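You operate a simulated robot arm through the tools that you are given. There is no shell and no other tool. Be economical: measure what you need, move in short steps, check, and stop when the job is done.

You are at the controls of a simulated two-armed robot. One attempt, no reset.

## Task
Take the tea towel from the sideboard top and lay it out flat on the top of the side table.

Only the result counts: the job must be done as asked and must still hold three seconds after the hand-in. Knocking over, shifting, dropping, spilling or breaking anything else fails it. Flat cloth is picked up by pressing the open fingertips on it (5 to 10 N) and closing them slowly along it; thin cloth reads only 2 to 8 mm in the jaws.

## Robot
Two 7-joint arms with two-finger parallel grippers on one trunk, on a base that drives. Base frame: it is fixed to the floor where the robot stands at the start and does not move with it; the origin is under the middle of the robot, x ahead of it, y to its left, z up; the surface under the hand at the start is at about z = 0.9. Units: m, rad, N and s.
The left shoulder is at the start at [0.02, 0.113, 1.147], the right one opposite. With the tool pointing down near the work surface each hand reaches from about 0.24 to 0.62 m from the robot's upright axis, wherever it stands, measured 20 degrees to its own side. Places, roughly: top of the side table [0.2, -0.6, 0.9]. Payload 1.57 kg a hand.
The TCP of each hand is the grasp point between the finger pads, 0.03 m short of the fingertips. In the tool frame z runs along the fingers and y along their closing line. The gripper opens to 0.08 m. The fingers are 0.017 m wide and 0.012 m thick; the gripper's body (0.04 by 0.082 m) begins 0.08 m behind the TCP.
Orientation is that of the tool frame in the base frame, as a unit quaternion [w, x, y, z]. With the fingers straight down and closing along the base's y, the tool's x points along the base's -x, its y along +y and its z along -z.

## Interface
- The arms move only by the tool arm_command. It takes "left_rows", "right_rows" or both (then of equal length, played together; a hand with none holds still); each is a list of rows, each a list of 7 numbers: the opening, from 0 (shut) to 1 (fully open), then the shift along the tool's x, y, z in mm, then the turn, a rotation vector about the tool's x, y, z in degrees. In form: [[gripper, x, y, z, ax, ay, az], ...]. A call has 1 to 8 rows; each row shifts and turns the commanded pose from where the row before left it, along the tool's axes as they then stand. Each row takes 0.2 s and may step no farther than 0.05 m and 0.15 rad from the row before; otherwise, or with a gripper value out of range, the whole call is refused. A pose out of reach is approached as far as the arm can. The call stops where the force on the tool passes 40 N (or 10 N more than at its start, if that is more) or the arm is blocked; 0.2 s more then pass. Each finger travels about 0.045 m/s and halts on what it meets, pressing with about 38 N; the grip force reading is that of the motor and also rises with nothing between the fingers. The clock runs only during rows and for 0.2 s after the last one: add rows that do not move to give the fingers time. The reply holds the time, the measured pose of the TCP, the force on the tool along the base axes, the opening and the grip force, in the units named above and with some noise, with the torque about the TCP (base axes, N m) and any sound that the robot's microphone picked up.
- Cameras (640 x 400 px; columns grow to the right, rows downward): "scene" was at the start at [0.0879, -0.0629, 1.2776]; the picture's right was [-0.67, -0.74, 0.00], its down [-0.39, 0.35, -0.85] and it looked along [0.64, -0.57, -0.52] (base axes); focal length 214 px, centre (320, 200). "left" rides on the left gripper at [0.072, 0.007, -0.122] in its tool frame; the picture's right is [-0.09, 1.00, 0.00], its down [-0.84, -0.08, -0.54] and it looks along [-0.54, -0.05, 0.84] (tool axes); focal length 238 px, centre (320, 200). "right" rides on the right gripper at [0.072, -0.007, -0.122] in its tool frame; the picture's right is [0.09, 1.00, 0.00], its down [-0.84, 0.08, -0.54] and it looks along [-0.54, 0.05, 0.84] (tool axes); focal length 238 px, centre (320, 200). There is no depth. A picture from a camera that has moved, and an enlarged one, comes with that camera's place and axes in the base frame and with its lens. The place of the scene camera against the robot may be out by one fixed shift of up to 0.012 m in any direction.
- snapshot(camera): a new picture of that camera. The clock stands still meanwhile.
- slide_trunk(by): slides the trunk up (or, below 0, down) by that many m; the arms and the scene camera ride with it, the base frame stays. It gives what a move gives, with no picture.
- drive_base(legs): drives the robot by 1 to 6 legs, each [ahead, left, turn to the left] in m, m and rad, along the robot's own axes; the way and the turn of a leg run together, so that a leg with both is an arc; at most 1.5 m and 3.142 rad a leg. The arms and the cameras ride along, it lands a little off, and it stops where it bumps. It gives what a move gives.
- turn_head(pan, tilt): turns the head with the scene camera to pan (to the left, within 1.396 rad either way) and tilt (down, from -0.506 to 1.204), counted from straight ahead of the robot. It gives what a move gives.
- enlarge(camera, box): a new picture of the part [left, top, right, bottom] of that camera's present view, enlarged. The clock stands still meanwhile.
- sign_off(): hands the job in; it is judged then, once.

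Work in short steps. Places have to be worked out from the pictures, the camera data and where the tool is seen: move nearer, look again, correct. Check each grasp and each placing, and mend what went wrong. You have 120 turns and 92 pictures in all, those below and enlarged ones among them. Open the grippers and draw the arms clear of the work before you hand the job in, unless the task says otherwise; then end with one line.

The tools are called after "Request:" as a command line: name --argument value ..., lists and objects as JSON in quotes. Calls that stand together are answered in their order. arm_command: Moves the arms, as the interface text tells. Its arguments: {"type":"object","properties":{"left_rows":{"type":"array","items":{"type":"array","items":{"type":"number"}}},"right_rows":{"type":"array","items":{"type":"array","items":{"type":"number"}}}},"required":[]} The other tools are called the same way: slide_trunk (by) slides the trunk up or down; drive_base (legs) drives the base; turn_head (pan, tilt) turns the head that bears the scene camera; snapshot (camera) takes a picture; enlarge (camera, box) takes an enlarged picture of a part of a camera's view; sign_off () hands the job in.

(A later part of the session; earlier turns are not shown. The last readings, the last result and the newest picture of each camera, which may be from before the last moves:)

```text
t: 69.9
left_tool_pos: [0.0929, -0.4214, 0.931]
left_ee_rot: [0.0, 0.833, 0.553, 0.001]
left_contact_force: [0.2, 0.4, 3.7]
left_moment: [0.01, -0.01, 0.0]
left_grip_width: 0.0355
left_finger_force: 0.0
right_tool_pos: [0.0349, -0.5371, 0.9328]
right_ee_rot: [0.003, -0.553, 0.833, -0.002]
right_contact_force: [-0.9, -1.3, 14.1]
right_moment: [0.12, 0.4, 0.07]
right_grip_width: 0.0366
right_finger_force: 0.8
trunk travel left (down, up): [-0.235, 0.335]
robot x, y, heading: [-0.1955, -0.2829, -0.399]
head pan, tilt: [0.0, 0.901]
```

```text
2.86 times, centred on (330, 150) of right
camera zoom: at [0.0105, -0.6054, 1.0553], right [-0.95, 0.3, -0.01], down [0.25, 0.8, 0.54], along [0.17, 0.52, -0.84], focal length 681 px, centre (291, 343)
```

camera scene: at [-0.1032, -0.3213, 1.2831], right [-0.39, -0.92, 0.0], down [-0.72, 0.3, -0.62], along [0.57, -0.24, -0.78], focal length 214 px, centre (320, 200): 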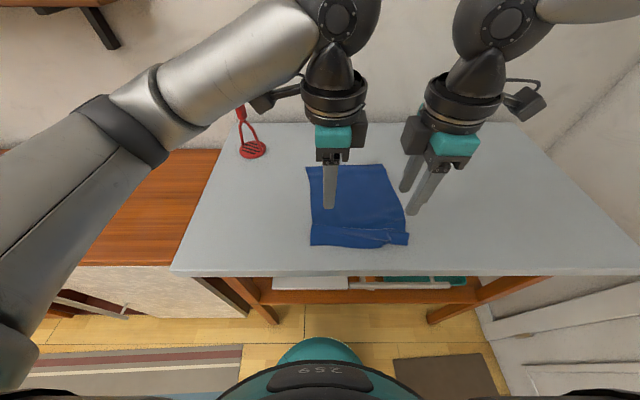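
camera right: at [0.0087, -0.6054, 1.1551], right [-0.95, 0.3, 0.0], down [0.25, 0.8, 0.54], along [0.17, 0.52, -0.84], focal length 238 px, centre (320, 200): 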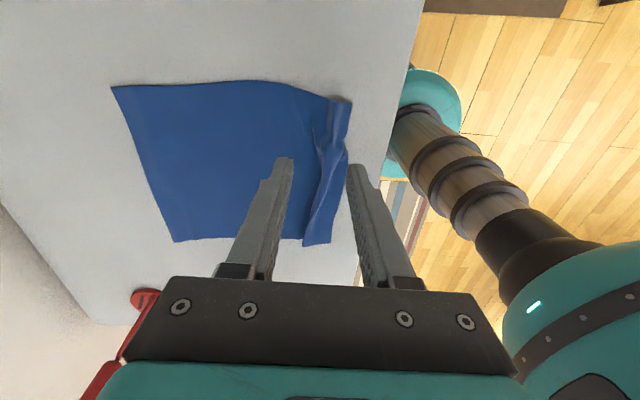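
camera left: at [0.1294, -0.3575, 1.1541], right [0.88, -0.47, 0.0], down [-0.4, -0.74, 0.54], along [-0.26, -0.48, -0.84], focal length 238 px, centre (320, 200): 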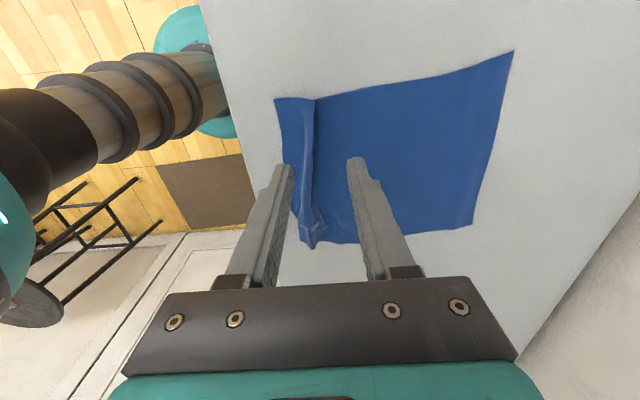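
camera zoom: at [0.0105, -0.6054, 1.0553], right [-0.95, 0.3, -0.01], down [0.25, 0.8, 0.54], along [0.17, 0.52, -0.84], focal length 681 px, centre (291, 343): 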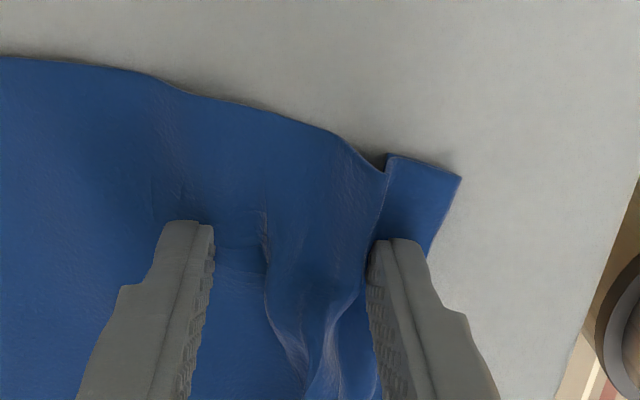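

Fingers are exactly where wanted on both sides. Now spreading, with the near fingers kept about still.

Request:
arm_command --left_rows '[[0.45, 0, 0, 1, 0, 0, 0], [0.53, 0, 3, 0, 0, 0, 0], [0.6, 0, 3, 0, 0, 0, 0], [0.68, 0, 3, 0, 0, 0, 0], [0.76, 0, 3, 0, 0, 0, 0], [0.84, 0, 3, 0, 0, 0, 0], [0.92, 0, 3, 0, 0, 0, 0], [1, 0, 3, 0, 0, 0, 0]]' --right_rows '[[0.45, 0, 0, 0, 0, 0, 0], [0.53, 0, -3, 0, 0, 0, 0], [0.6, 0, -3, 0, 0, 0, 0], [0.68, 0, -3, 0, 0, 0, 0], [0.76, 0, -3, 0, 0, 0, 0], [0.84, 0, -3, 0, 0, 0, 0], [0.92, 0, -3, 0, 0, 0, 0], [1, 0, -3, 0, 0, 0, 0]]'

Request:
snapshot --camera "left"

Request:
snapshot --camera "right"

```text
t: 71.7
left_tool_pos: [0.1129, -0.4281, 0.9316]
left_ee_rot: [0.003, 0.833, 0.553, 0.0]
left_contact_force: [2.1, 1.6, 32.2]
left_moment: [0.54, 1.06, -0.05]
left_grip_width: 0.0782
left_finger_force: 0.1
right_tool_pos: [0.053, -0.543, 0.9327]
right_ee_rot: [0.002, -0.554, 0.833, 0.0]
right_contact_force: [-1.7, 2.3, 10.3]
right_moment: [0.27, 0.48, -0.08]
right_grip_width: 0.0799
right_finger_force: 0.2
trunk travel left (down, up): [-0.235, 0.335]
robot x, y, heading: [-0.1954, -0.2843, -0.395]
head pan, tilt: [0.0, 0.901]
```

```text
35 pictures are left
camera left: at [0.147, -0.3643, 1.0532], right [0.88, -0.47, 0.0], down [-0.4, -0.74, 0.54], along [-0.25, -0.48, -0.84], focal length 238 px, centre (320, 200)
```

left: 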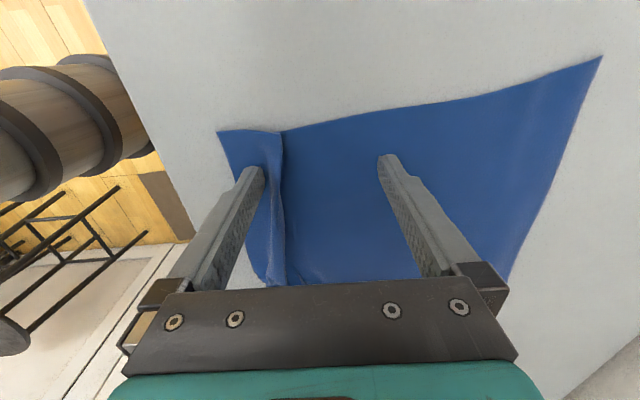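

```text
34 pictures are left
camera right: at [0.0285, -0.6125, 1.0555], right [-0.95, 0.3, 0.0], down [0.25, 0.8, 0.54], along [0.17, 0.52, -0.84], focal length 238 px, centre (320, 200)
```

right: 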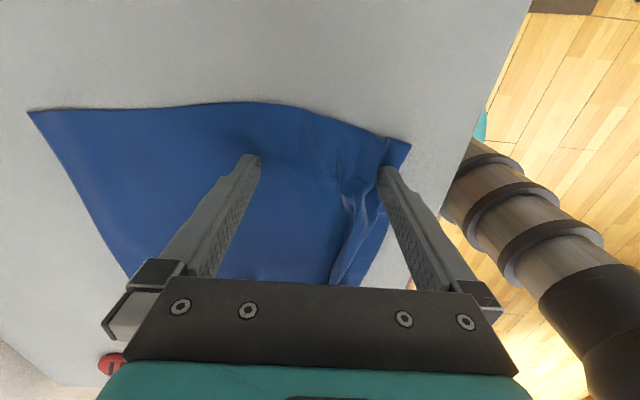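

Right has opened up a good deal, but the left crest is still there. I'll lift both and check what moved.

Request:
arm_command --left_rows '[[1, 0, 0, -15, 0, 0, 0], [0.45, 0, 0, -40, 0, 0, 0], [0.45, 0, 0, -40, 0, 0, 0], [0.45, 0, 0, 0, 0, 0, 0]]' --right_rows '[[1, 0, 0, -15, 0, 0, 0], [0.45, 0, 0, -40, 0, 0, 0], [0.45, 0, 0, -40, 0, 0, 0], [0.45, 0, 0, 0, 0, 0, 0]]'

Request:
snapshot --camera "left"

Request:
enlarge --camera "scene" --box '[260, 140, 440, 280]'

```text
t: 72.7
left_tool_pos: [0.1141, -0.4298, 1.025]
left_ee_rot: [-0.001, 0.833, 0.553, 0.001]
left_contact_force: [-1.2, -0.2, -0.5]
left_moment: [0.0, -0.01, 0.01]
left_grip_width: 0.036
left_finger_force: 0.1
right_tool_pos: [0.0527, -0.5451, 1.0283]
right_ee_rot: [0.003, -0.554, 0.832, -0.001]
right_contact_force: [0.1, -1.2, -0.5]
right_moment: [0.0, 0.01, 0.02]
right_grip_width: 0.0361
right_finger_force: 0.0
trunk travel left (down, up): [-0.235, 0.335]
robot x, y, heading: [-0.1927, -0.2869, -0.4]
head pan, tilt: [0.0, 0.901]
```

```text
33 pictures are left
camera left: at [0.1487, -0.3651, 1.1467], right [0.88, -0.47, 0.0], down [-0.4, -0.74, 0.54], along [-0.25, -0.48, -0.84], focal length 238 px, centre (320, 200)
```

left: 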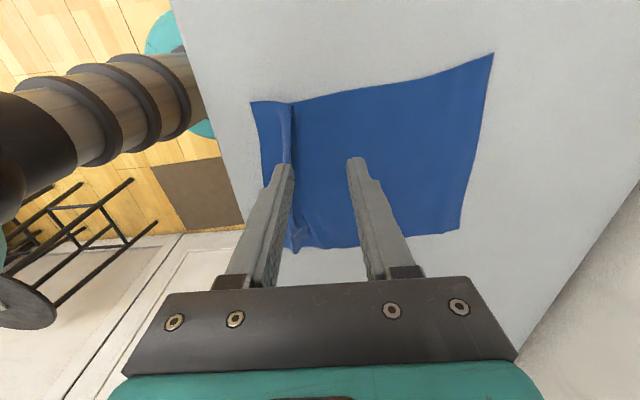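

```text
2.86 times, centred on (350, 210) of scene
camera zoom: at [-0.1025, -0.3217, 1.2829], right [-0.39, -0.92, 0.0], down [-0.72, 0.3, -0.62], along [0.57, -0.24, -0.78], focal length 613 px, centre (234, 171)
```

zoom: 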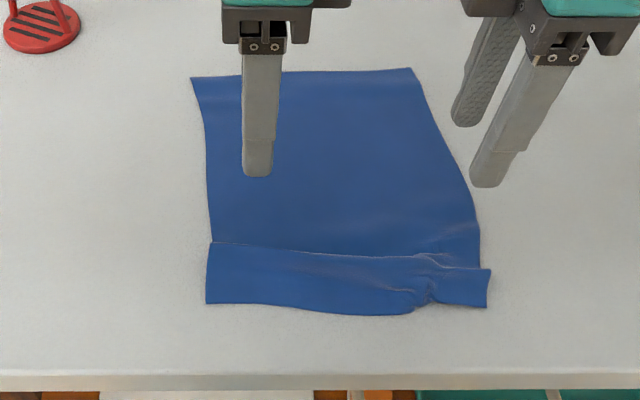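

The pads just slid over the body, so the Z-fold remains (strip from about f 0.277 to 0.308). I'll re-grip just the strip with a much narrower opening, so it pulls out flat and leaves little pleat. Moving both over the strip first.

Request:
arm_command --left_rows '[[0.2, 0, -24, 0, 0, 0, 0], [0.2, 0, -24, 0, 0, 0, 0], [0.2, 0, 0, 40, 0, 0, 0], [0.2, 0, 0, 35, 0, 0, 0], [0.2, 0, 0, 0, 0, 0, 0]]' --right_rows '[[0.2, 0, 18, 0, 0, 0, 0], [0.2, 0, 19, 0, 0, 0, 0], [0.2, 0, 0, 40, 0, 0, 0], [0.2, 0, 0, 36, 0, 0, 0], [0.2, 0, 0, 0, 0, 0, 0]]'

Request:
enlarge --camera "left" --box '[220, 60, 440, 240]'

Request:
enlarge --camera "right" --box '[220, 60, 440, 240]'

```text
t: 73.9
left_tool_pos: [0.0676, -0.4134, 0.952]
left_ee_rot: [0.001, 0.833, 0.554, 0.0]
left_contact_force: [-0.4, 0.4, -0.1]
left_moment: [0.01, -0.02, 0.02]
left_grip_width: 0.0162
left_finger_force: 0.0
right_tool_pos: [0.0184, -0.5294, 0.9497]
right_ee_rot: [0.002, -0.554, 0.832, 0.0]
right_contact_force: [-0.4, 0.2, -0.7]
right_moment: [-0.03, 0.0, 0.02]
right_grip_width: 0.0161
right_finger_force: 0.1
trunk travel left (down, up): [-0.235, 0.335]
robot x, y, heading: [-0.1873, -0.2883, -0.401]
head pan, tilt: [0.0, 0.901]
```

```text
2.22 times, centred on (330, 150) of left
camera zoom: at [0.1025, -0.3488, 1.0732], right [0.88, -0.47, 0.0], down [-0.4, -0.74, 0.54], along [-0.25, -0.48, -0.84], focal length 530 px, centre (298, 311)
```

zoom: 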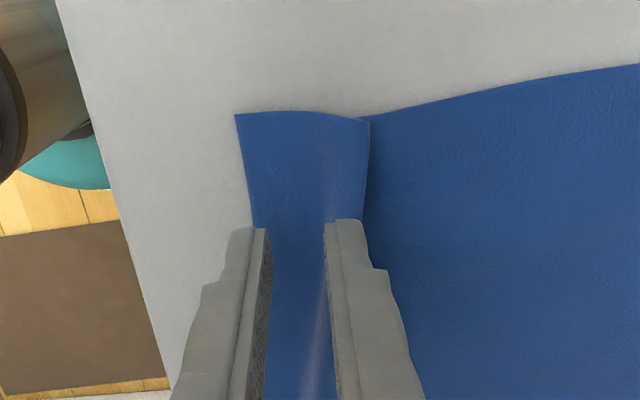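

```text
2.22 times, centred on (330, 150) of right
camera zoom: at [-0.0062, -0.5992, 1.0729], right [-0.95, 0.3, 0.0], down [0.25, 0.8, 0.54], along [0.17, 0.52, -0.84], focal length 530 px, centre (298, 311)
```

zoom: 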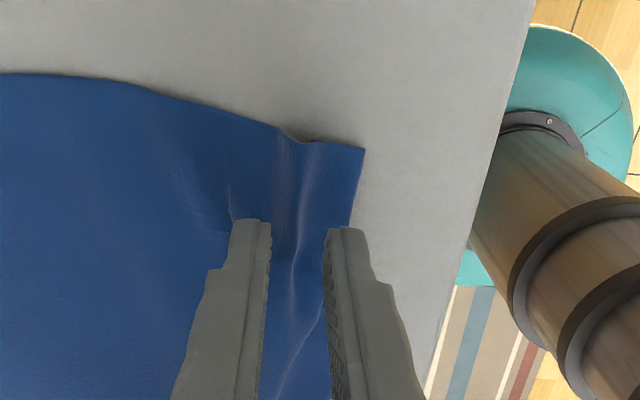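

Placement is good and the right side has already mostly unfolded. Pressing down gently.

Request:
arm_command --left_rows '[[0.2, 0, 0, 14, 0, 0, 0], [0.2, 0, 0, 7, 0, 0, 0], [0.2, 0, 0, 1.5, 0, 0, 0], [0.2, 0, 0, 0, 0, 0, 0]]' --right_rows '[[0.2, 0, 0, 12, 0, 0, 0], [0.2, 0, 0, 5, 0, 0, 0], [0.2, 0, 0, 1.5, 0, 0, 0], [0.2, 0, 0, 0, 0, 0, 0]]'

```text
t: 74.8
left_tool_pos: [0.0701, -0.412, 0.932]
left_ee_rot: [0.008, 0.833, 0.553, 0.001]
left_contact_force: [-0.7, 1.4, 12.4]
left_moment: [-0.02, -0.15, 0.04]
left_grip_width: 0.0146
left_finger_force: 0.1
right_tool_pos: [0.0189, -0.5286, 0.9326]
right_ee_rot: [0.004, -0.553, 0.833, -0.002]
right_contact_force: [-1.3, -0.8, 8.0]
right_moment: [0.03, 0.15, 0.01]
right_grip_width: 0.0173
right_finger_force: 0.8
trunk travel left (down, up): [-0.235, 0.335]
robot x, y, heading: [-0.191, -0.2868, -0.395]
head pan, tilt: [0.0, 0.901]
stopped in row 4 (left hand): the force on the tool passed its limit at 42 N (the readings are from after the stop); the commanded pose is now the measured one
```

Forces are 12 N and 8 N, so I'll close slowly.

Request:
arm_command --left_rows '[[0.2, 0, 0, 0, 0, 0, 0], [0.16, 0, 0, 0, 0, 0, 0], [0.12, 0, 0, 0, 0, 0, 0], [0.08, 0, 0, 0, 0, 0, 0], [0.04, 0, 0, 0, 0, 0, 0], [0, 0, 0, 0, 0, 0, 0], [0, 0, 0, 0, 0, 0, 0]]' --right_rows '[[0.2, 0, 0, 1, 0, 0, 0], [0.16, 0, 0, 0, 0, 0, 0], [0.12, 0, 0, 0, 0, 0, 0], [0.08, 0, 0, 0, 0, 0, 0], [0.04, 0, 0, 0, 0, 0, 0], [0, 0, 0, 0, 0, 0, 0], [0, 0, 0, 0, 0, 0, 0]]'

Request:
enlarge --camera "left" --box '[220, 60, 440, 240]'

Request:
enlarge --camera "right" --box '[220, 60, 440, 240]'

```text
t: 76.4
left_tool_pos: [0.0684, -0.411, 0.932]
left_ee_rot: [0.007, 0.833, 0.554, 0.0]
left_contact_force: [4.4, -3.0, 20.3]
left_moment: [-0.13, -0.25, 0.0]
left_grip_width: 0.0
left_finger_force: 21.5
right_tool_pos: [0.0183, -0.5287, 0.9321]
right_ee_rot: [0.004, -0.553, 0.833, -0.002]
right_contact_force: [-6.7, 3.0, 37.7]
right_moment: [0.24, 0.35, 0.01]
right_grip_width: 0.0022
right_finger_force: 23.8
trunk travel left (down, up): [-0.235, 0.335]
robot x, y, heading: [-0.1917, -0.2858, -0.398]
head pan, tilt: [0.0, 0.901]
```

```text
2.22 times, centred on (330, 150) of left
camera zoom: at [0.1025, -0.3468, 1.0533], right [0.88, -0.47, 0.01], down [-0.4, -0.74, 0.55], along [-0.25, -0.49, -0.84], focal length 530 px, centre (298, 311)
```

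zoom: 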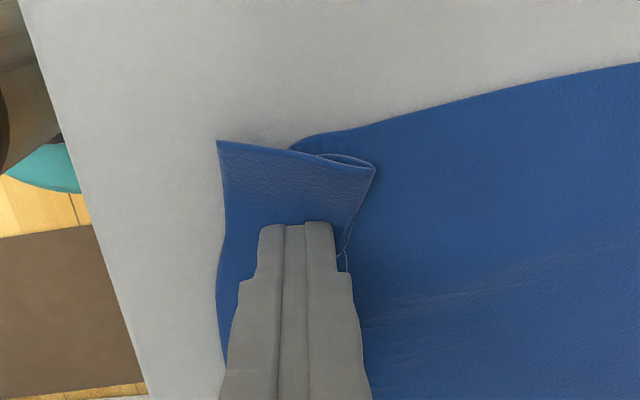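

```text
2.22 times, centred on (330, 150) of right
camera zoom: at [-0.006, -0.597, 1.055], right [-0.95, 0.3, -0.01], down [0.25, 0.8, 0.54], along [0.17, 0.52, -0.84], focal length 530 px, centre (298, 311)
```

zoom: 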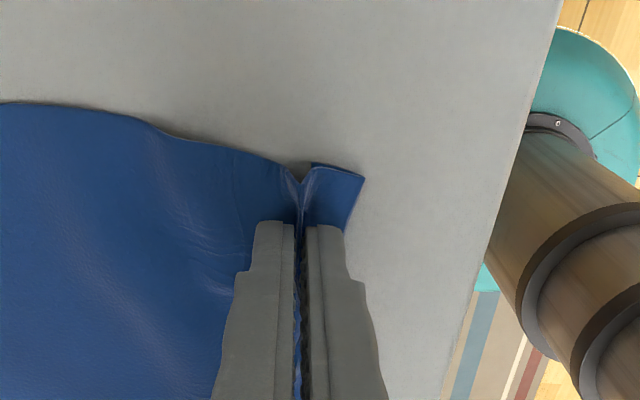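

The right has a grip (2.2 mm), but the left closed on nothing because its near finger was off the edge. I'll lift the left, shift it 12 mm forward with a wider opening and press again; the right eases up a little but keeps hold.

Request:
arm_command --left_rows '[[0, 0, 0, -10, 0, 0, 0], [0.32, 0, 6, -5, 0, 0, 0], [0.32, 0, 7, 0, 0, 0, 0], [0.32, 0, 0, 0, 0, 0, 0], [0.32, 0, 0, 8, 0, 0, 0], [0.32, 0, 0, 4, 0, 0, 0], [0.32, 0, 0, 0, 0, 0, 0]]' --right_rows '[[0, 0, 0, -2, 0, 0, 0], [0, 0, 0, -2, 0, 0, 0], [0, 0, 0, -1, 0, 0, 0], [0, 0, 0, 0, 0, 0, 0], [0, 0, 0, 0, 0, 0, 0], [0, 0, 0, 0, 0, 0, 0], [0, 0, 0, 0, 0, 0, 0]]'

Request:
enlarge --camera "left" --box '[220, 60, 440, 240]'

```text
t: 78.0
left_tool_pos: [0.0828, -0.4175, 0.9342]
left_ee_rot: [0.006, 0.833, 0.553, 0.0]
left_contact_force: [-0.2, 1.2, -0.3]
left_moment: [0.02, 0.0, 0.01]
left_grip_width: 0.026
left_finger_force: 0.0
right_tool_pos: [0.021, -0.5294, 0.9355]
right_ee_rot: [0.003, -0.553, 0.833, -0.001]
right_contact_force: [0.8, 0.7, -0.5]
right_moment: [0.07, 0.02, 0.02]
right_grip_width: 0.0019
right_finger_force: 23.9
trunk travel left (down, up): [-0.235, 0.335]
robot x, y, heading: [-0.1893, -0.2833, -0.397]
head pan, tilt: [0.0, 0.901]
```

```text
2.22 times, centred on (330, 150) of left
camera zoom: at [0.1163, -0.3522, 1.055], right [0.88, -0.47, 0.01], down [-0.4, -0.74, 0.55], along [-0.25, -0.48, -0.84], focal length 530 px, centre (298, 311)
```

zoom: 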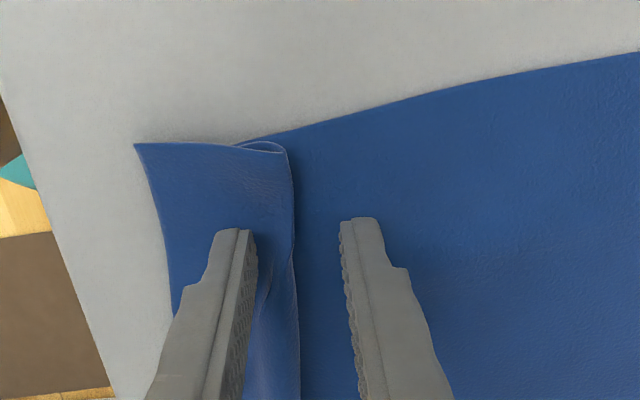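

The fingers straddle the crest. The strip is about 38 mm wide, so shifting back 19 mm with opening 0.2 puts both on it.

Request:
arm_command --left_rows '[[0.2, 0, -10, -4, 0, 0, 0], [0.2, 0, -9, 0, 0, 0, 0], [0.2, 0, 0, 4, 0, 0, 0], [0.2, 0, 0, 2.5, 0, 0, 0], [0.2, 0, 0, 1, 0, 0, 0], [0.2, 0, 0, 0, 0, 0, 0]]'

Request:
enlarge --camera "left" --box '[220, 60, 440, 240]'

```text
t: 79.4
left_tool_pos: [0.0663, -0.4115, 0.9313]
left_ee_rot: [0.007, 0.833, 0.553, 0.001]
left_contact_force: [2.1, 4.6, 25.2]
left_moment: [0.33, 0.15, -0.07]
left_grip_width: 0.016
left_finger_force: 0.1
right_tool_pos: [0.0197, -0.5278, 0.9369]
right_ee_rot: [0.003, -0.554, 0.833, 0.0]
right_contact_force: [1.7, 0.1, -0.1]
right_moment: [-0.01, -0.02, -0.02]
right_grip_width: 0.0019
right_finger_force: 23.5
trunk travel left (down, up): [-0.235, 0.335]
robot x, y, heading: [-0.1913, -0.2871, -0.394]
head pan, tilt: [0.0, 0.901]
```

```text
2.22 times, centred on (330, 150) of left
camera zoom: at [0.0988, -0.3455, 1.0527], right [0.88, -0.47, 0.01], down [-0.4, -0.74, 0.55], along [-0.25, -0.49, -0.84], focal length 530 px, centre (298, 311)
```

zoom: 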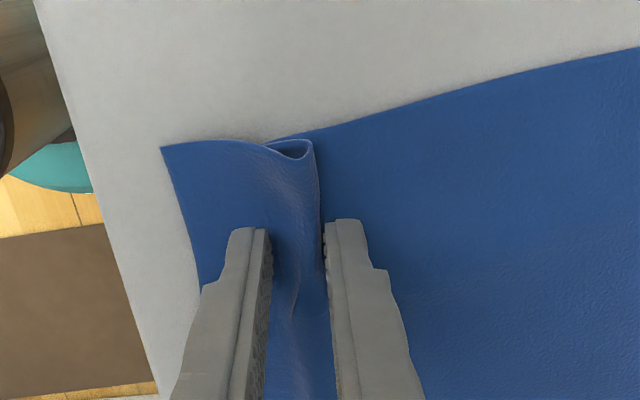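

The near finger is on the strip and the far one just behind the crest. I'll ease the force slightly and close.

Request:
arm_command --left_rows '[[0.2, 0, 0, -2, 0, 0, 0], [0.17, 0, 0, 0, 0, 0, 0], [0.13, 0, 0, 0, 0, 0, 0], [0.09, 0, 0, 0, 0, 0, 0], [0.05, 0, 0, 0, 0, 0, 0], [0, 0, 0, 0, 0, 0, 0], [0, 0, 0, 0, 0, 0, 0]]'

Request:
enlarge --camera "left" --box '[220, 60, 440, 240]'

```text
t: 81.0
left_tool_pos: [0.0641, -0.4115, 0.9322]
left_ee_rot: [0.006, 0.833, 0.553, 0.0]
left_contact_force: [-0.3, -1.1, 1.1]
left_moment: [0.01, -0.01, 0.0]
left_grip_width: 0.0025
left_finger_force: 23.8
right_tool_pos: [0.0199, -0.5276, 0.936]
right_ee_rot: [0.003, -0.553, 0.833, 0.0]
right_contact_force: [-0.9, 0.9, -0.2]
right_moment: [0.0, -0.01, 0.0]
right_grip_width: 0.0021
right_finger_force: 23.4
trunk travel left (down, up): [-0.235, 0.335]
robot x, y, heading: [-0.1899, -0.2853, -0.391]
head pan, tilt: [0.0, 0.901]
```

```text
2.22 times, centred on (330, 150) of left
camera zoom: at [0.0987, -0.3462, 1.0533], right [0.88, -0.47, 0.01], down [-0.4, -0.74, 0.55], along [-0.25, -0.48, -0.84], focal length 530 px, centre (298, 311)
```

zoom: 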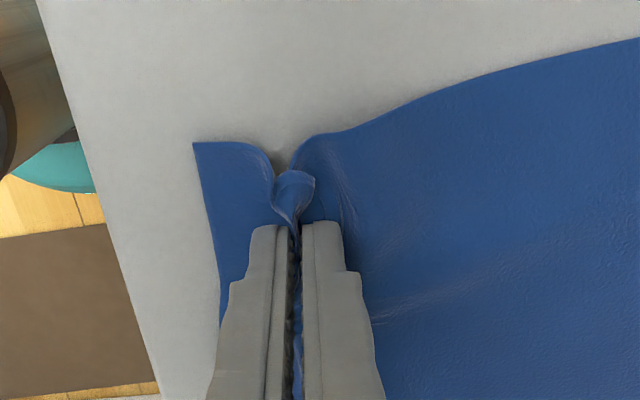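

Both hands hold the towel again. The near edge is only about 40 mm from the table front and the fold hides about 60 mm, so I'll lift the whole towel and re-lay it further in, this time without dragging the far edge back.

Request:
slide_trunk --by 0.27

Request:
snapshot --camera "scene"

```text
t: 83.8
left_tool_pos: [0.0645, -0.4126, 1.2005]
left_ee_rot: [0.004, 0.833, 0.553, 0.0]
left_contact_force: [0.2, 0.7, -0.1]
left_moment: [-0.04, 0.04, -0.02]
left_grip_width: 0.0026
left_finger_force: 24.0
right_tool_pos: [0.0207, -0.5284, 1.2052]
right_ee_rot: [0.002, -0.553, 0.833, -0.001]
right_contact_force: [-0.1, 0.3, -0.7]
right_moment: [-0.01, 0.02, -0.01]
right_grip_width: 0.002
right_finger_force: 23.8
trunk travel left (down, up): [-0.505, 0.065]
robot x, y, heading: [-0.1938, -0.2844, -0.391]
head pan, tilt: [0.0, 0.901]
```

```text
24 pictures are left
camera scene: at [-0.1026, -0.3215, 1.5529], right [-0.39, -0.92, 0.0], down [-0.72, 0.3, -0.62], along [0.57, -0.24, -0.78], focal length 214 px, centre (320, 200)
```

scene: 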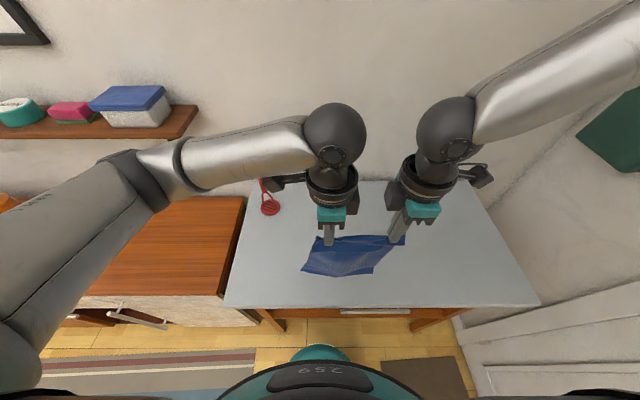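

Taking a closer look at how it hangs.

Request:
enlarge --camera "scene" --box '[280, 190, 440, 300]'

Request:
snapshot --camera "left"

Request:
snapshot --camera "right"

```text
3.64 times, centred on (360, 245) of scene
camera zoom: at [-0.1026, -0.3215, 1.5529], right [-0.39, -0.92, 0.0], down [-0.72, 0.3, -0.62], along [0.57, -0.24, -0.78], focal length 780 px, centre (174, 36)
```

zoom: 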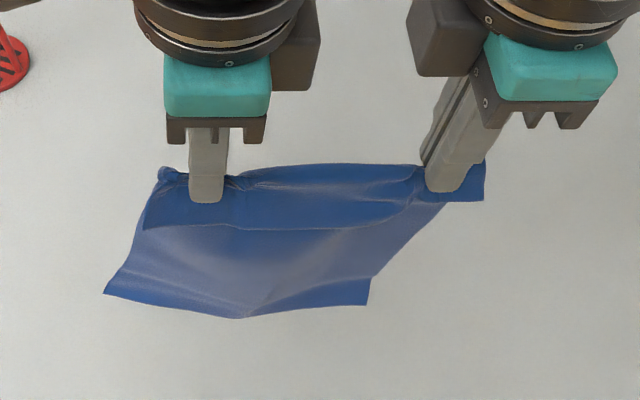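

```text
22 pictures are left
camera left: at [0.0988, -0.3462, 1.3233], right [0.88, -0.47, 0.01], down [-0.4, -0.74, 0.55], along [-0.25, -0.48, -0.84], focal length 238 px, centre (320, 200)
```

left: 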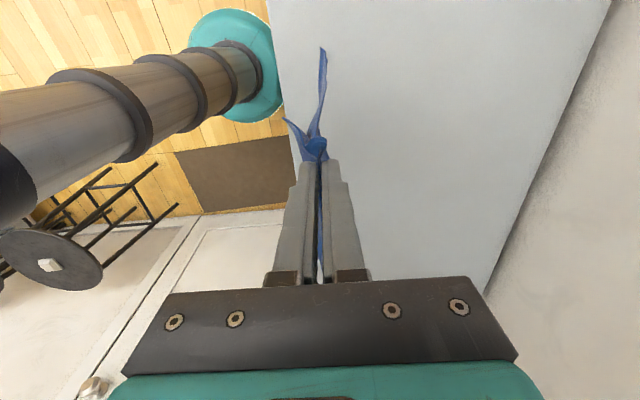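

```text
21 pictures are left
camera right: at [-0.004, -0.5984, 1.3287], right [-0.95, 0.3, 0.0], down [0.25, 0.8, 0.54], along [0.17, 0.52, -0.84], focal length 238 px, centre (320, 200)
```

right: 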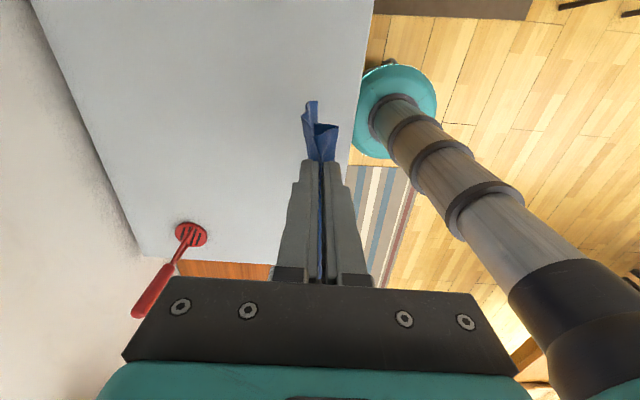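

It's held securely; the left just has a bigger pleat. I'll move the base forward 0.085 and extend the hands to x≈0.475 again.

Request:
drive_base --legs '[[0.085, 0, 0]]'

Request:
arm_command --left_rows '[[0, 0, 23, 0, 0, 0, 0], [0, 0, 23, 0, 0, 0, 0], [0, 0, 23, 0, 0, 0, 0], [0, 0, 23, 0, 0, 0, 0], [0, 0, 23, 0, 0, 0, 0], [0, 0, 23, 0, 0, 0, 0], [0, 0, 23, 0, 0, 0, 0], [0, 0, 23, 0, 0, 0, 0]]' --right_rows '[[0, 0, -23, 0, 0, 0, 0], [0, 0, -23, 0, 0, 0, 0], [0, 0, -23, 0, 0, 0, 0], [0, 0, -23, 0, 0, 0, 0], [0, 0, -23, 0, 0, 0, 0], [0, 0, -23, 0, 0, 0, 0], [0, 0, -23, 0, 0, 0, 0], [0, 0, -20, 0, 0, 0, 0]]'

Request:
snapshot --camera "scene"

```text
t: 84.9
left_tool_pos: [0.1443, -0.4444, 1.2011]
left_ee_rot: [0.006, 0.833, 0.553, 0.001]
left_contact_force: [1.1, -0.8, -0.6]
left_moment: [0.05, 0.03, 0.0]
left_grip_width: 0.0026
left_finger_force: 23.6
right_tool_pos: [0.0998, -0.5612, 1.2058]
right_ee_rot: [0.003, -0.555, 0.832, -0.001]
right_contact_force: [-0.2, 0.7, -0.2]
right_moment: [0.02, 0.01, -0.01]
right_grip_width: 0.0021
right_finger_force: 24.0
trunk travel left (down, up): [-0.505, 0.065]
robot x, y, heading: [-0.1124, -0.3199, -0.396]
head pan, tilt: [0.0, 0.901]
```

```text
t: 86.7
left_tool_pos: [0.3126, -0.5164, 1.2052]
left_ee_rot: [0.006, 0.834, 0.552, -0.001]
left_contact_force: [-6.2, -10.4, 0.9]
left_moment: [-0.3, 0.17, -0.03]
left_grip_width: 0.0026
left_finger_force: 23.3
right_tool_pos: [0.2438, -0.6397, 1.2199]
right_ee_rot: [0.007, -0.555, 0.832, 0.0]
right_contact_force: [5.6, 9.4, -1.1]
right_moment: [0.28, -0.15, 0.02]
right_grip_width: 0.0022
right_finger_force: 23.5
right hand out of reach, approached as far as the arm can: row 7, 8
trunk travel left (down, up): [-0.505, 0.065]
robot x, y, heading: [-0.1116, -0.3198, -0.4]
head pan, tilt: [0.0, 0.901]
```

```text
20 pictures are left
camera scene: at [-0.0233, -0.3551, 1.553], right [-0.39, -0.92, 0.0], down [-0.72, 0.3, -0.62], along [0.57, -0.24, -0.78], focal length 214 px, centre (320, 200)
```

scene: 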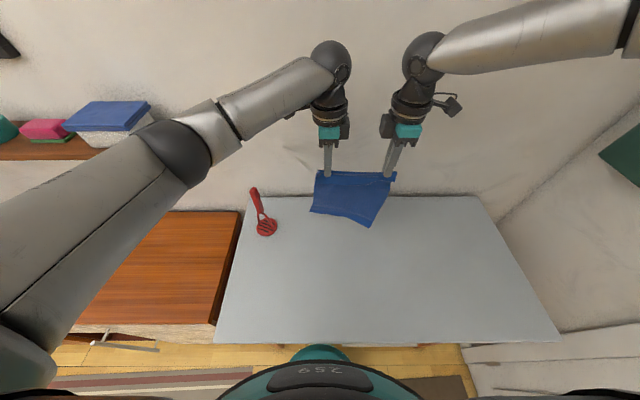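

The left side hangs about 45 mm shorter because its pleat is bigger, so I'll lower the left hand by about 40 mm to level the free edge, and re-level and relax the right.

Request:
arm_command --left_rows '[[0, 0, 0, 14, 0, 0, 0], [0, 0, 0, 14, 0, 0, 0], [0, 0, 0, 14, 0, 0, 0], [0, 0, 0, 0, 0, 0, 0]]' --right_rows '[[0, -6, 0, 5, 0, 0, 0], [0, -6, 0, 5, 0, 0, 0], [0, 0, 0, 5, 0, 0, 0], [0, 0, 0, 0, 0, 0, 0]]'

Request:
slide_trunk --by -0.045

Request:
snapshot --camera "scene"

```text
t: 87.7
left_tool_pos: [0.3138, -0.5164, 1.1624]
left_ee_rot: [0.006, 0.834, 0.552, -0.003]
left_contact_force: [-9.9, -14.6, 6.7]
left_moment: [-0.48, 0.33, -0.06]
left_grip_width: 0.0026
left_finger_force: 23.7
right_tool_pos: [0.2341, -0.6318, 1.2093]
right_ee_rot: [0.006, -0.555, 0.832, 0.0]
right_contact_force: [10.4, 14.3, -7.7]
right_moment: [0.37, -0.29, -0.02]
right_grip_width: 0.002
right_finger_force: 23.1
right hand out of reach, approached as far as the arm can: row 1, 2
trunk travel left (down, up): [-0.505, 0.065]
robot x, y, heading: [-0.1129, -0.3213, -0.398]
head pan, tilt: [0.0, 0.901]
```

```text
t: 88.5
left_tool_pos: [0.3129, -0.5174, 1.1175]
left_ee_rot: [0.005, 0.833, 0.553, -0.002]
left_contact_force: [-10.9, -15.0, 5.8]
left_moment: [-0.48, 0.29, -0.05]
left_grip_width: 0.0026
left_finger_force: 23.9
right_tool_pos: [0.234, -0.632, 1.1645]
right_ee_rot: [0.007, -0.554, 0.833, 0.0]
right_contact_force: [10.4, 14.4, -6.4]
right_moment: [0.38, -0.32, -0.03]
right_grip_width: 0.0019
right_finger_force: 24.4
trunk travel left (down, up): [-0.46, 0.11]
robot x, y, heading: [-0.117, -0.3216, -0.399]
head pan, tilt: [0.0, 0.901]
```

```text
19 pictures are left
camera scene: at [-0.0238, -0.3544, 1.508], right [-0.39, -0.92, 0.0], down [-0.72, 0.3, -0.62], along [0.57, -0.24, -0.78], focal length 214 px, centre (320, 200)
```

scene: 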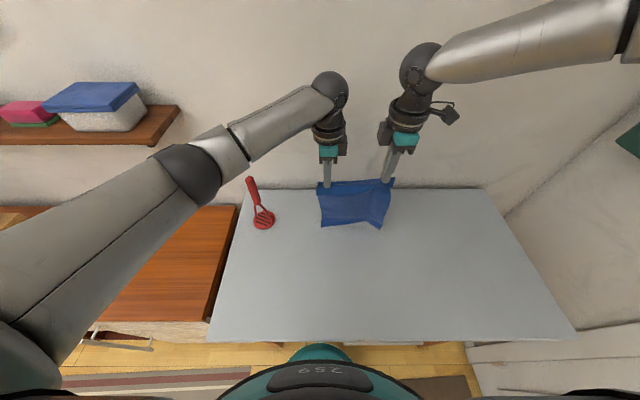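

Too much tension between the hands. I'll relax it by bringing the left back and inward, then lower to touch.

Request:
arm_command --left_rows '[[0, -5, -8, -4, 0, 0, 0], [0, -5, -8, -4, 0, 0, 0], [0, 0, 0, 0, 0, 0, 0]]'

Request:
slide_trunk --by -0.03

Request:
enlarge --camera "scene" --box '[260, 150, 440, 270]'

```text
t: 89.3
left_tool_pos: [0.2964, -0.5163, 1.1251]
left_ee_rot: [0.004, 0.831, 0.556, 0.003]
left_contact_force: [-1.0, -0.8, 0.3]
left_moment: [-0.02, 0.03, -0.01]
left_grip_width: 0.0024
left_finger_force: 23.6
right_tool_pos: [0.235, -0.6335, 1.1664]
right_ee_rot: [0.004, -0.553, 0.833, -0.001]
right_contact_force: [1.3, 0.6, 0.0]
right_moment: [0.03, 0.01, -0.03]
right_grip_width: 0.002
right_finger_force: 23.7
trunk travel left (down, up): [-0.46, 0.11]
robot x, y, heading: [-0.1104, -0.3206, -0.39]
head pan, tilt: [0.0, 0.901]
```

```text
t: 90.1
left_tool_pos: [0.2967, -0.5181, 1.0958]
left_ee_rot: [0.005, 0.833, 0.554, 0.001]
left_contact_force: [0.0, 0.2, 1.0]
left_moment: [-0.01, 0.0, 0.01]
left_grip_width: 0.0023
left_finger_force: 24.1
right_tool_pos: [0.2343, -0.6323, 1.135]
right_ee_rot: [0.004, -0.555, 0.832, -0.002]
right_contact_force: [0.2, -0.7, -0.3]
right_moment: [0.0, 0.02, -0.04]
right_grip_width: 0.0014
right_finger_force: 23.6
trunk travel left (down, up): [-0.43, 0.14]
robot x, y, heading: [-0.1159, -0.3215, -0.394]
head pan, tilt: [0.0, 0.901]
```

```text
3.33 times, centred on (350, 210) of scene
camera zoom: at [-0.0238, -0.3544, 1.478], right [-0.39, -0.92, 0.0], down [-0.72, 0.3, -0.62], along [0.57, -0.24, -0.78], focal length 715 px, centre (220, 167)
```

zoom: 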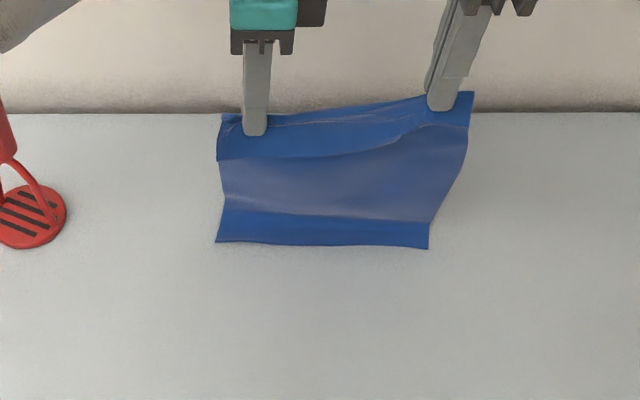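

The free edge is level and right at the table. I'll retract and lower together as before.

Request:
arm_command --left_rows '[[0, 0, -8, 4, 0, 0, 0], [0, 0, -8, 5, 0, 0, 0], [0, 0, -8, 6, 0, 0, 0], [0, 0, -8, 6, 0, 0, 0], [0, 0, -8, 6, 0, 0, 0], [0, 0, 0, 0, 0, 0, 0]]' --right_rows '[[0, 0, 8, 4, 0, 0, 0], [0, 0, 8, 5, 0, 0, 0], [0, 0, 8, 6, 0, 0, 0], [0, 0, 8, 6, 0, 0, 0], [0, 0, 8, 6, 0, 0, 0], [0, 0, 0, 0, 0, 0, 0]]'

Request:
snapshot --camera "right"

```text
t: 91.5
left_tool_pos: [0.2588, -0.5026, 1.0671]
left_ee_rot: [0.005, 0.833, 0.553, 0.0]
left_contact_force: [0.6, -0.3, 0.7]
left_moment: [0.03, -0.01, 0.01]
left_grip_width: 0.0022
left_finger_force: 24.5
right_tool_pos: [0.1976, -0.6163, 1.1074]
right_ee_rot: [0.004, -0.554, 0.833, -0.002]
right_contact_force: [0.2, 0.6, -0.2]
right_moment: [0.04, 0.0, 0.02]
right_grip_width: 0.002
right_finger_force: 23.4
trunk travel left (down, up): [-0.43, 0.14]
robot x, y, heading: [-0.1156, -0.3189, -0.398]
head pan, tilt: [0.0, 0.901]
```

```text
17 pictures are left
camera right: at [0.1725, -0.6869, 1.2314], right [-0.95, 0.3, -0.01], down [0.25, 0.8, 0.55], along [0.17, 0.52, -0.84], focal length 238 px, centre (320, 200)
```

right: 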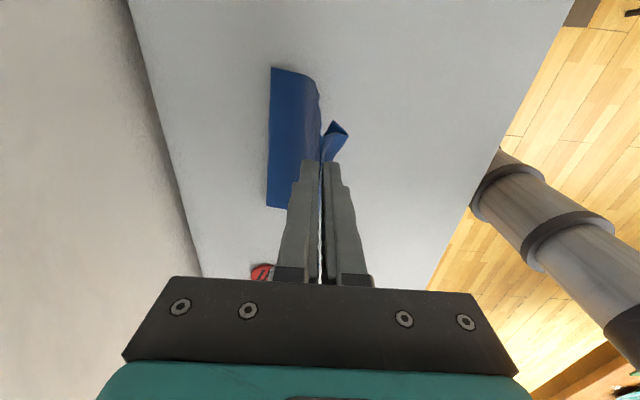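

The far edge folds out to the wall side at about 0.33 m depth. Continuing with more slack: lower, retract, lower.

Request:
slide_trunk --by -0.05

Request:
arm_command --left_rows '[[0, 0, -10, 0, 0, 0, 0], [0, 0, -10, 0, 0, 0, 0], [0, 0, -10, 0, 0, 0, 0], [0, 0, -8, 0, 0, 0, 0], [0, 0, 0, 0, 0, 0, 0]]' --right_rows '[[0, 0, 12, 0, 0, 0, 0], [0, 0, 12, 3, 0, 0, 0], [0, 0, 12, 3, 0, 0, 0], [0, 0, 10, 3, 0, 0, 0], [0, 0, 0, 0, 0, 0, 0]]'

Request:
slide_trunk --by -0.03

Request:
drive_base --legs '[[-0.06, 0, 0]]'

Request:
snapshot --camera "right"

Request:
snapshot --camera "left"

```text
t: 92.4
left_tool_pos: [0.2597, -0.5025, 1.0173]
left_ee_rot: [0.005, 0.833, 0.553, 0.001]
left_contact_force: [0.2, 0.2, 0.4]
left_moment: [0.02, 0.0, -0.03]
left_grip_width: 0.0026
left_finger_force: 23.4
right_tool_pos: [0.1976, -0.6171, 1.0585]
right_ee_rot: [0.004, -0.554, 0.833, -0.002]
right_contact_force: [-0.1, -0.3, -0.2]
right_moment: [0.02, 0.02, -0.01]
right_grip_width: 0.002
right_finger_force: 23.8
trunk travel left (down, up): [-0.38, 0.19]
robot x, y, heading: [-0.1095, -0.3199, -0.396]
head pan, tilt: [0.0, 0.901]
```

```text
t: 93.6
left_tool_pos: [0.2228, -0.4877, 1.0159]
left_ee_rot: [0.005, 0.833, 0.553, 0.0]
left_contact_force: [0.6, 0.1, 0.2]
left_moment: [0.03, 0.04, 0.02]
left_grip_width: 0.0023
left_finger_force: 23.8
right_tool_pos: [0.1549, -0.5993, 1.0497]
right_ee_rot: [0.004, -0.554, 0.833, -0.001]
right_contact_force: [0.8, -0.1, 0.1]
right_moment: [0.0, -0.05, -0.01]
right_grip_width: 0.0017
right_finger_force: 23.4
trunk travel left (down, up): [-0.38, 0.19]
robot x, y, heading: [-0.1176, -0.32, -0.4]
head pan, tilt: [0.0, 0.901]
```

```text
t: 94.3
left_tool_pos: [0.2243, -0.4886, 0.9861]
left_ee_rot: [0.005, 0.833, 0.553, 0.0]
left_contact_force: [0.3, 0.1, -0.8]
left_moment: [-0.01, 0.0, -0.03]
left_grip_width: 0.0025
left_finger_force: 23.9
right_tool_pos: [0.1554, -0.5997, 1.0188]
right_ee_rot: [0.004, -0.554, 0.832, -0.002]
right_contact_force: [-0.7, 0.2, -0.1]
right_moment: [0.01, -0.02, 0.01]
right_grip_width: 0.0019
right_finger_force: 23.4
trunk travel left (down, up): [-0.35, 0.22]
robot x, y, heading: [-0.1137, -0.3195, -0.396]
head pan, tilt: [0.0, 0.901]
```

```text
t: 95.3
left_tool_pos: [0.1683, -0.4653, 0.9873]
left_ee_rot: [0.005, 0.833, 0.554, 0.0]
left_contact_force: [-0.1, 0.0, 0.3]
left_moment: [-0.04, 0.0, -0.02]
left_grip_width: 0.0025
left_finger_force: 23.5
right_tool_pos: [0.0994, -0.5749, 1.0193]
right_ee_rot: [0.004, -0.553, 0.833, -0.001]
right_contact_force: [0.4, 0.7, 0.2]
right_moment: [0.0, -0.01, 0.0]
right_grip_width: 0.002
right_finger_force: 23.4
trunk travel left (down, up): [-0.35, 0.22]
robot x, y, heading: [-0.1684, -0.2954, -0.397]
head pan, tilt: [0.0, 0.901]
```

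```text
16 pictures are left
camera right: at [0.0739, -0.6458, 1.1422], right [-0.95, 0.3, -0.01], down [0.25, 0.8, 0.55], along [0.17, 0.52, -0.84], focal length 238 px, centre (320, 200)
```

right: 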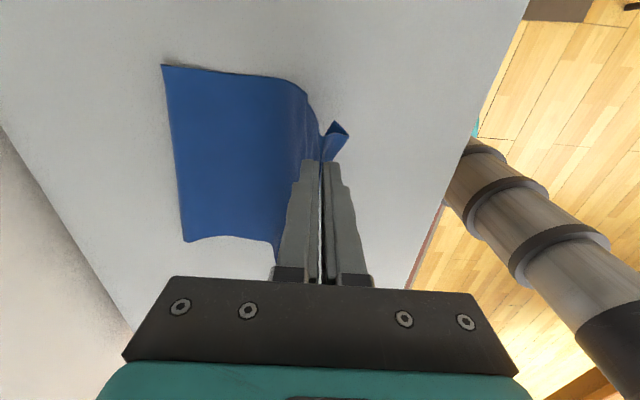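

```text
15 pictures are left
camera left: at [0.2015, -0.4001, 1.1082], right [0.88, -0.47, 0.01], down [-0.4, -0.74, 0.55], along [-0.25, -0.49, -0.84], focal length 238 px, centre (320, 200)
```

left: 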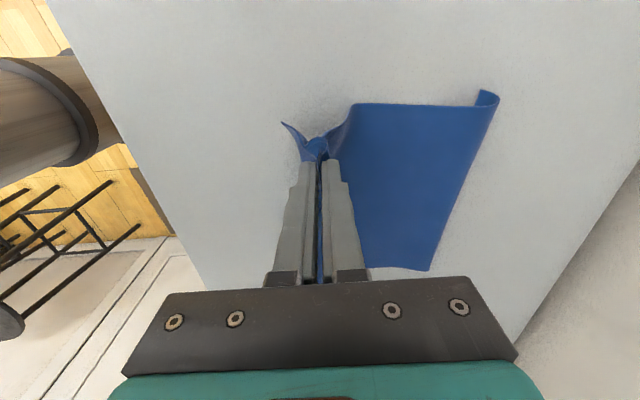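

Good on the right; the left far corner curls up a little and I'll deal with that later. Continuing to lower and draw back.

Request:
arm_command --left_rows '[[0, 0, -7, 1, 0, 0, 0], [0, 0, -7, 1, 0, 0, 0], [0, 0, -7, 1, 0, 0, 0], [0, 0, -7, 2, 0, 0, 0], [0, 0, -7, 2, 0, 0, 0], [0, 0, 0, 0, 0, 0, 0]]' --right_rows '[[0, 0, 10, 7, 0, 0, 0], [0, 0, 10, 7, 0, 0, 0], [0, 0, 10, 7, 0, 0, 0], [0, 0, 10, 7, 0, 0, 0], [0, 0, 10, 8, 0, 0, 0], [0, 0, 0, 0, 0, 0, 0]]'

Request:
slide_trunk --by -0.035

Request:
snapshot --camera "scene"

Request:
snapshot --camera "left"

```text
t: 96.7
left_tool_pos: [0.1361, -0.4521, 0.9793]
left_ee_rot: [0.006, 0.832, 0.554, 0.001]
left_contact_force: [0.1, 0.2, -0.7]
left_moment: [-0.03, 0.0, 0.01]
left_grip_width: 0.0023
left_finger_force: 24.3
right_tool_pos: [0.0539, -0.5569, 0.9834]
right_ee_rot: [0.004, -0.553, 0.833, -0.002]
right_contact_force: [-0.2, -0.3, 0.7]
right_moment: [-0.03, 0.0, -0.01]
right_grip_width: 0.0019
right_finger_force: 23.6
trunk travel left (down, up): [-0.35, 0.22]
robot x, y, heading: [-0.1703, -0.297, -0.396]
head pan, tilt: [0.0, 0.901]
```

```text
t: 97.5
left_tool_pos: [0.1384, -0.4524, 0.9432]
left_ee_rot: [0.005, 0.833, 0.553, 0.0]
left_contact_force: [-0.2, -0.6, 0.7]
left_moment: [0.01, 0.02, 0.03]
left_grip_width: 0.0025
left_finger_force: 23.7
right_tool_pos: [0.054, -0.5572, 0.9483]
right_ee_rot: [0.004, -0.555, 0.832, -0.002]
right_contact_force: [-0.3, 0.2, 1.0]
right_moment: [0.01, 0.02, 0.01]
right_grip_width: 0.002
right_finger_force: 23.8
trunk travel left (down, up): [-0.315, 0.255]
robot x, y, heading: [-0.1693, -0.2963, -0.4]
head pan, tilt: [0.0, 0.901]
```

```text
14 pictures are left
camera scene: at [-0.0792, -0.3313, 1.363], right [-0.39, -0.92, 0.0], down [-0.72, 0.3, -0.62], along [0.57, -0.24, -0.78], focal length 214 px, centre (320, 200)
```

scene: 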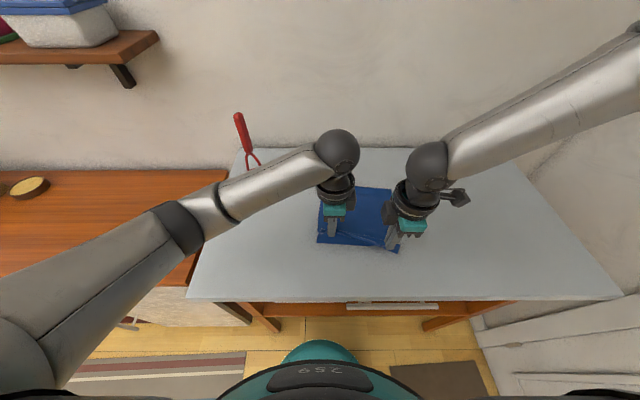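

```text
13 pictures are left
camera left: at [0.1705, -0.3873, 1.0653], right [0.88, -0.47, 0.01], down [-0.4, -0.74, 0.55], along [-0.25, -0.48, -0.84], focal length 238 px, centre (320, 200)
```

left: 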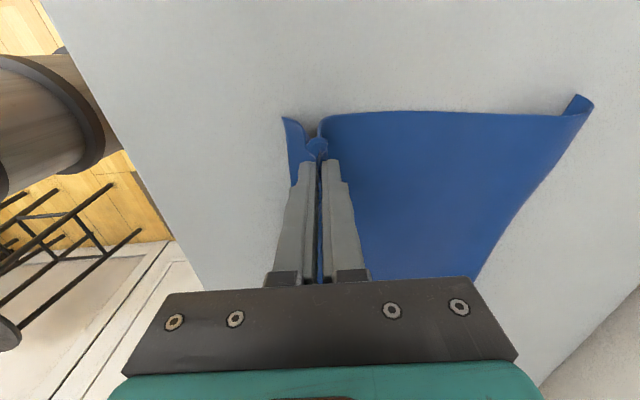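

Plenty of margin now: the near edge is about 0.1 m from the table front. I'll lower fully and tauten, open the fingers just a crack, and sweep back so the far fingers push the pleat out towards the free edge.

Request:
arm_command --left_rows '[[0, 0, -4, 5, 0, 0, 0], [0, 0, -4, 4, 0, 0, 0], [0, 0, -3, 0, 0, 0, 0], [0.14, 0, 0, 0, 0, 0, 0], [0.14, 0, 0, 0, 0, 0, 0], [0.14, 0, 0, 0, 0, 0, 0]]' --right_rows '[[0, 0, 5, 7, 0, 0, 0], [0, 0, 5, 5, 0, 0, 0], [0, 0, 5, 0, 0, 0, 0], [0.14, 0, 0, 0, 0, 0, 0], [0.14, 0, 0, 0, 0, 0, 0], [0.14, 0, 0, 0, 0, 0, 0]]'

Request:
snapshot --camera "left"

Request:
snapshot --camera "right"

```text
t: 98.9
left_tool_pos: [0.1268, -0.447, 0.9334]
left_ee_rot: [0.005, 0.833, 0.553, 0.001]
left_contact_force: [0.2, -1.1, 0.7]
left_moment: [0.06, 0.0, 0.0]
left_grip_width: 0.0112
left_finger_force: 0.0
right_tool_pos: [0.0404, -0.5516, 0.9346]
right_ee_rot: [0.004, -0.553, 0.833, -0.001]
right_contact_force: [0.6, -0.4, -0.5]
right_moment: [-0.01, 0.04, -0.02]
right_grip_width: 0.0112
right_finger_force: 0.0
trunk travel left (down, up): [-0.315, 0.255]
robot x, y, heading: [-0.1678, -0.3009, -0.395]
head pan, tilt: [0.0, 0.901]
```

```text
12 pictures are left
camera left: at [0.1607, -0.3829, 1.0558], right [0.88, -0.47, 0.01], down [-0.4, -0.74, 0.55], along [-0.25, -0.48, -0.84], focal length 238 px, centre (320, 200)
```

left: 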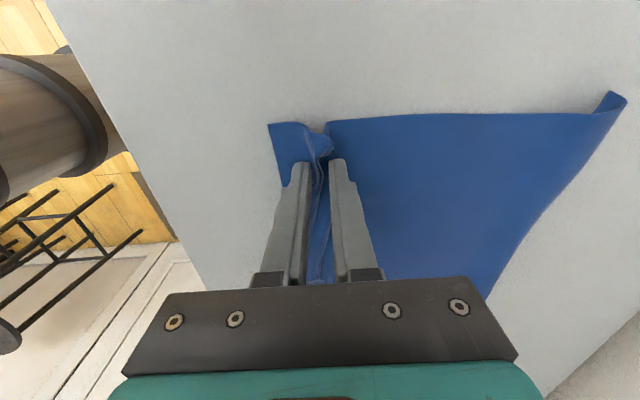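

```text
11 pictures are left
camera right: at [0.016, -0.6207, 1.0585], right [-0.95, 0.3, -0.01], down [0.25, 0.8, 0.55], along [0.17, 0.52, -0.84], focal length 238 px, centre (320, 200)
```

right: 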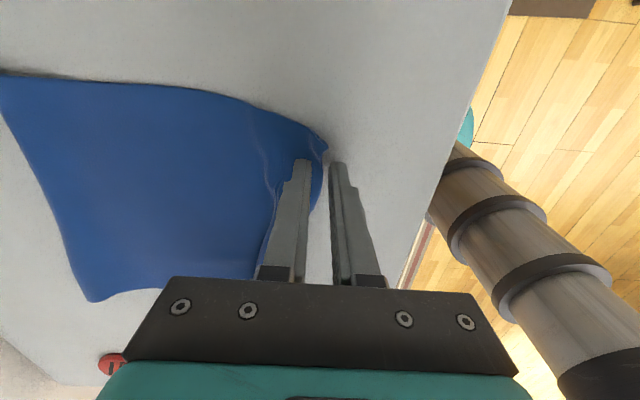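

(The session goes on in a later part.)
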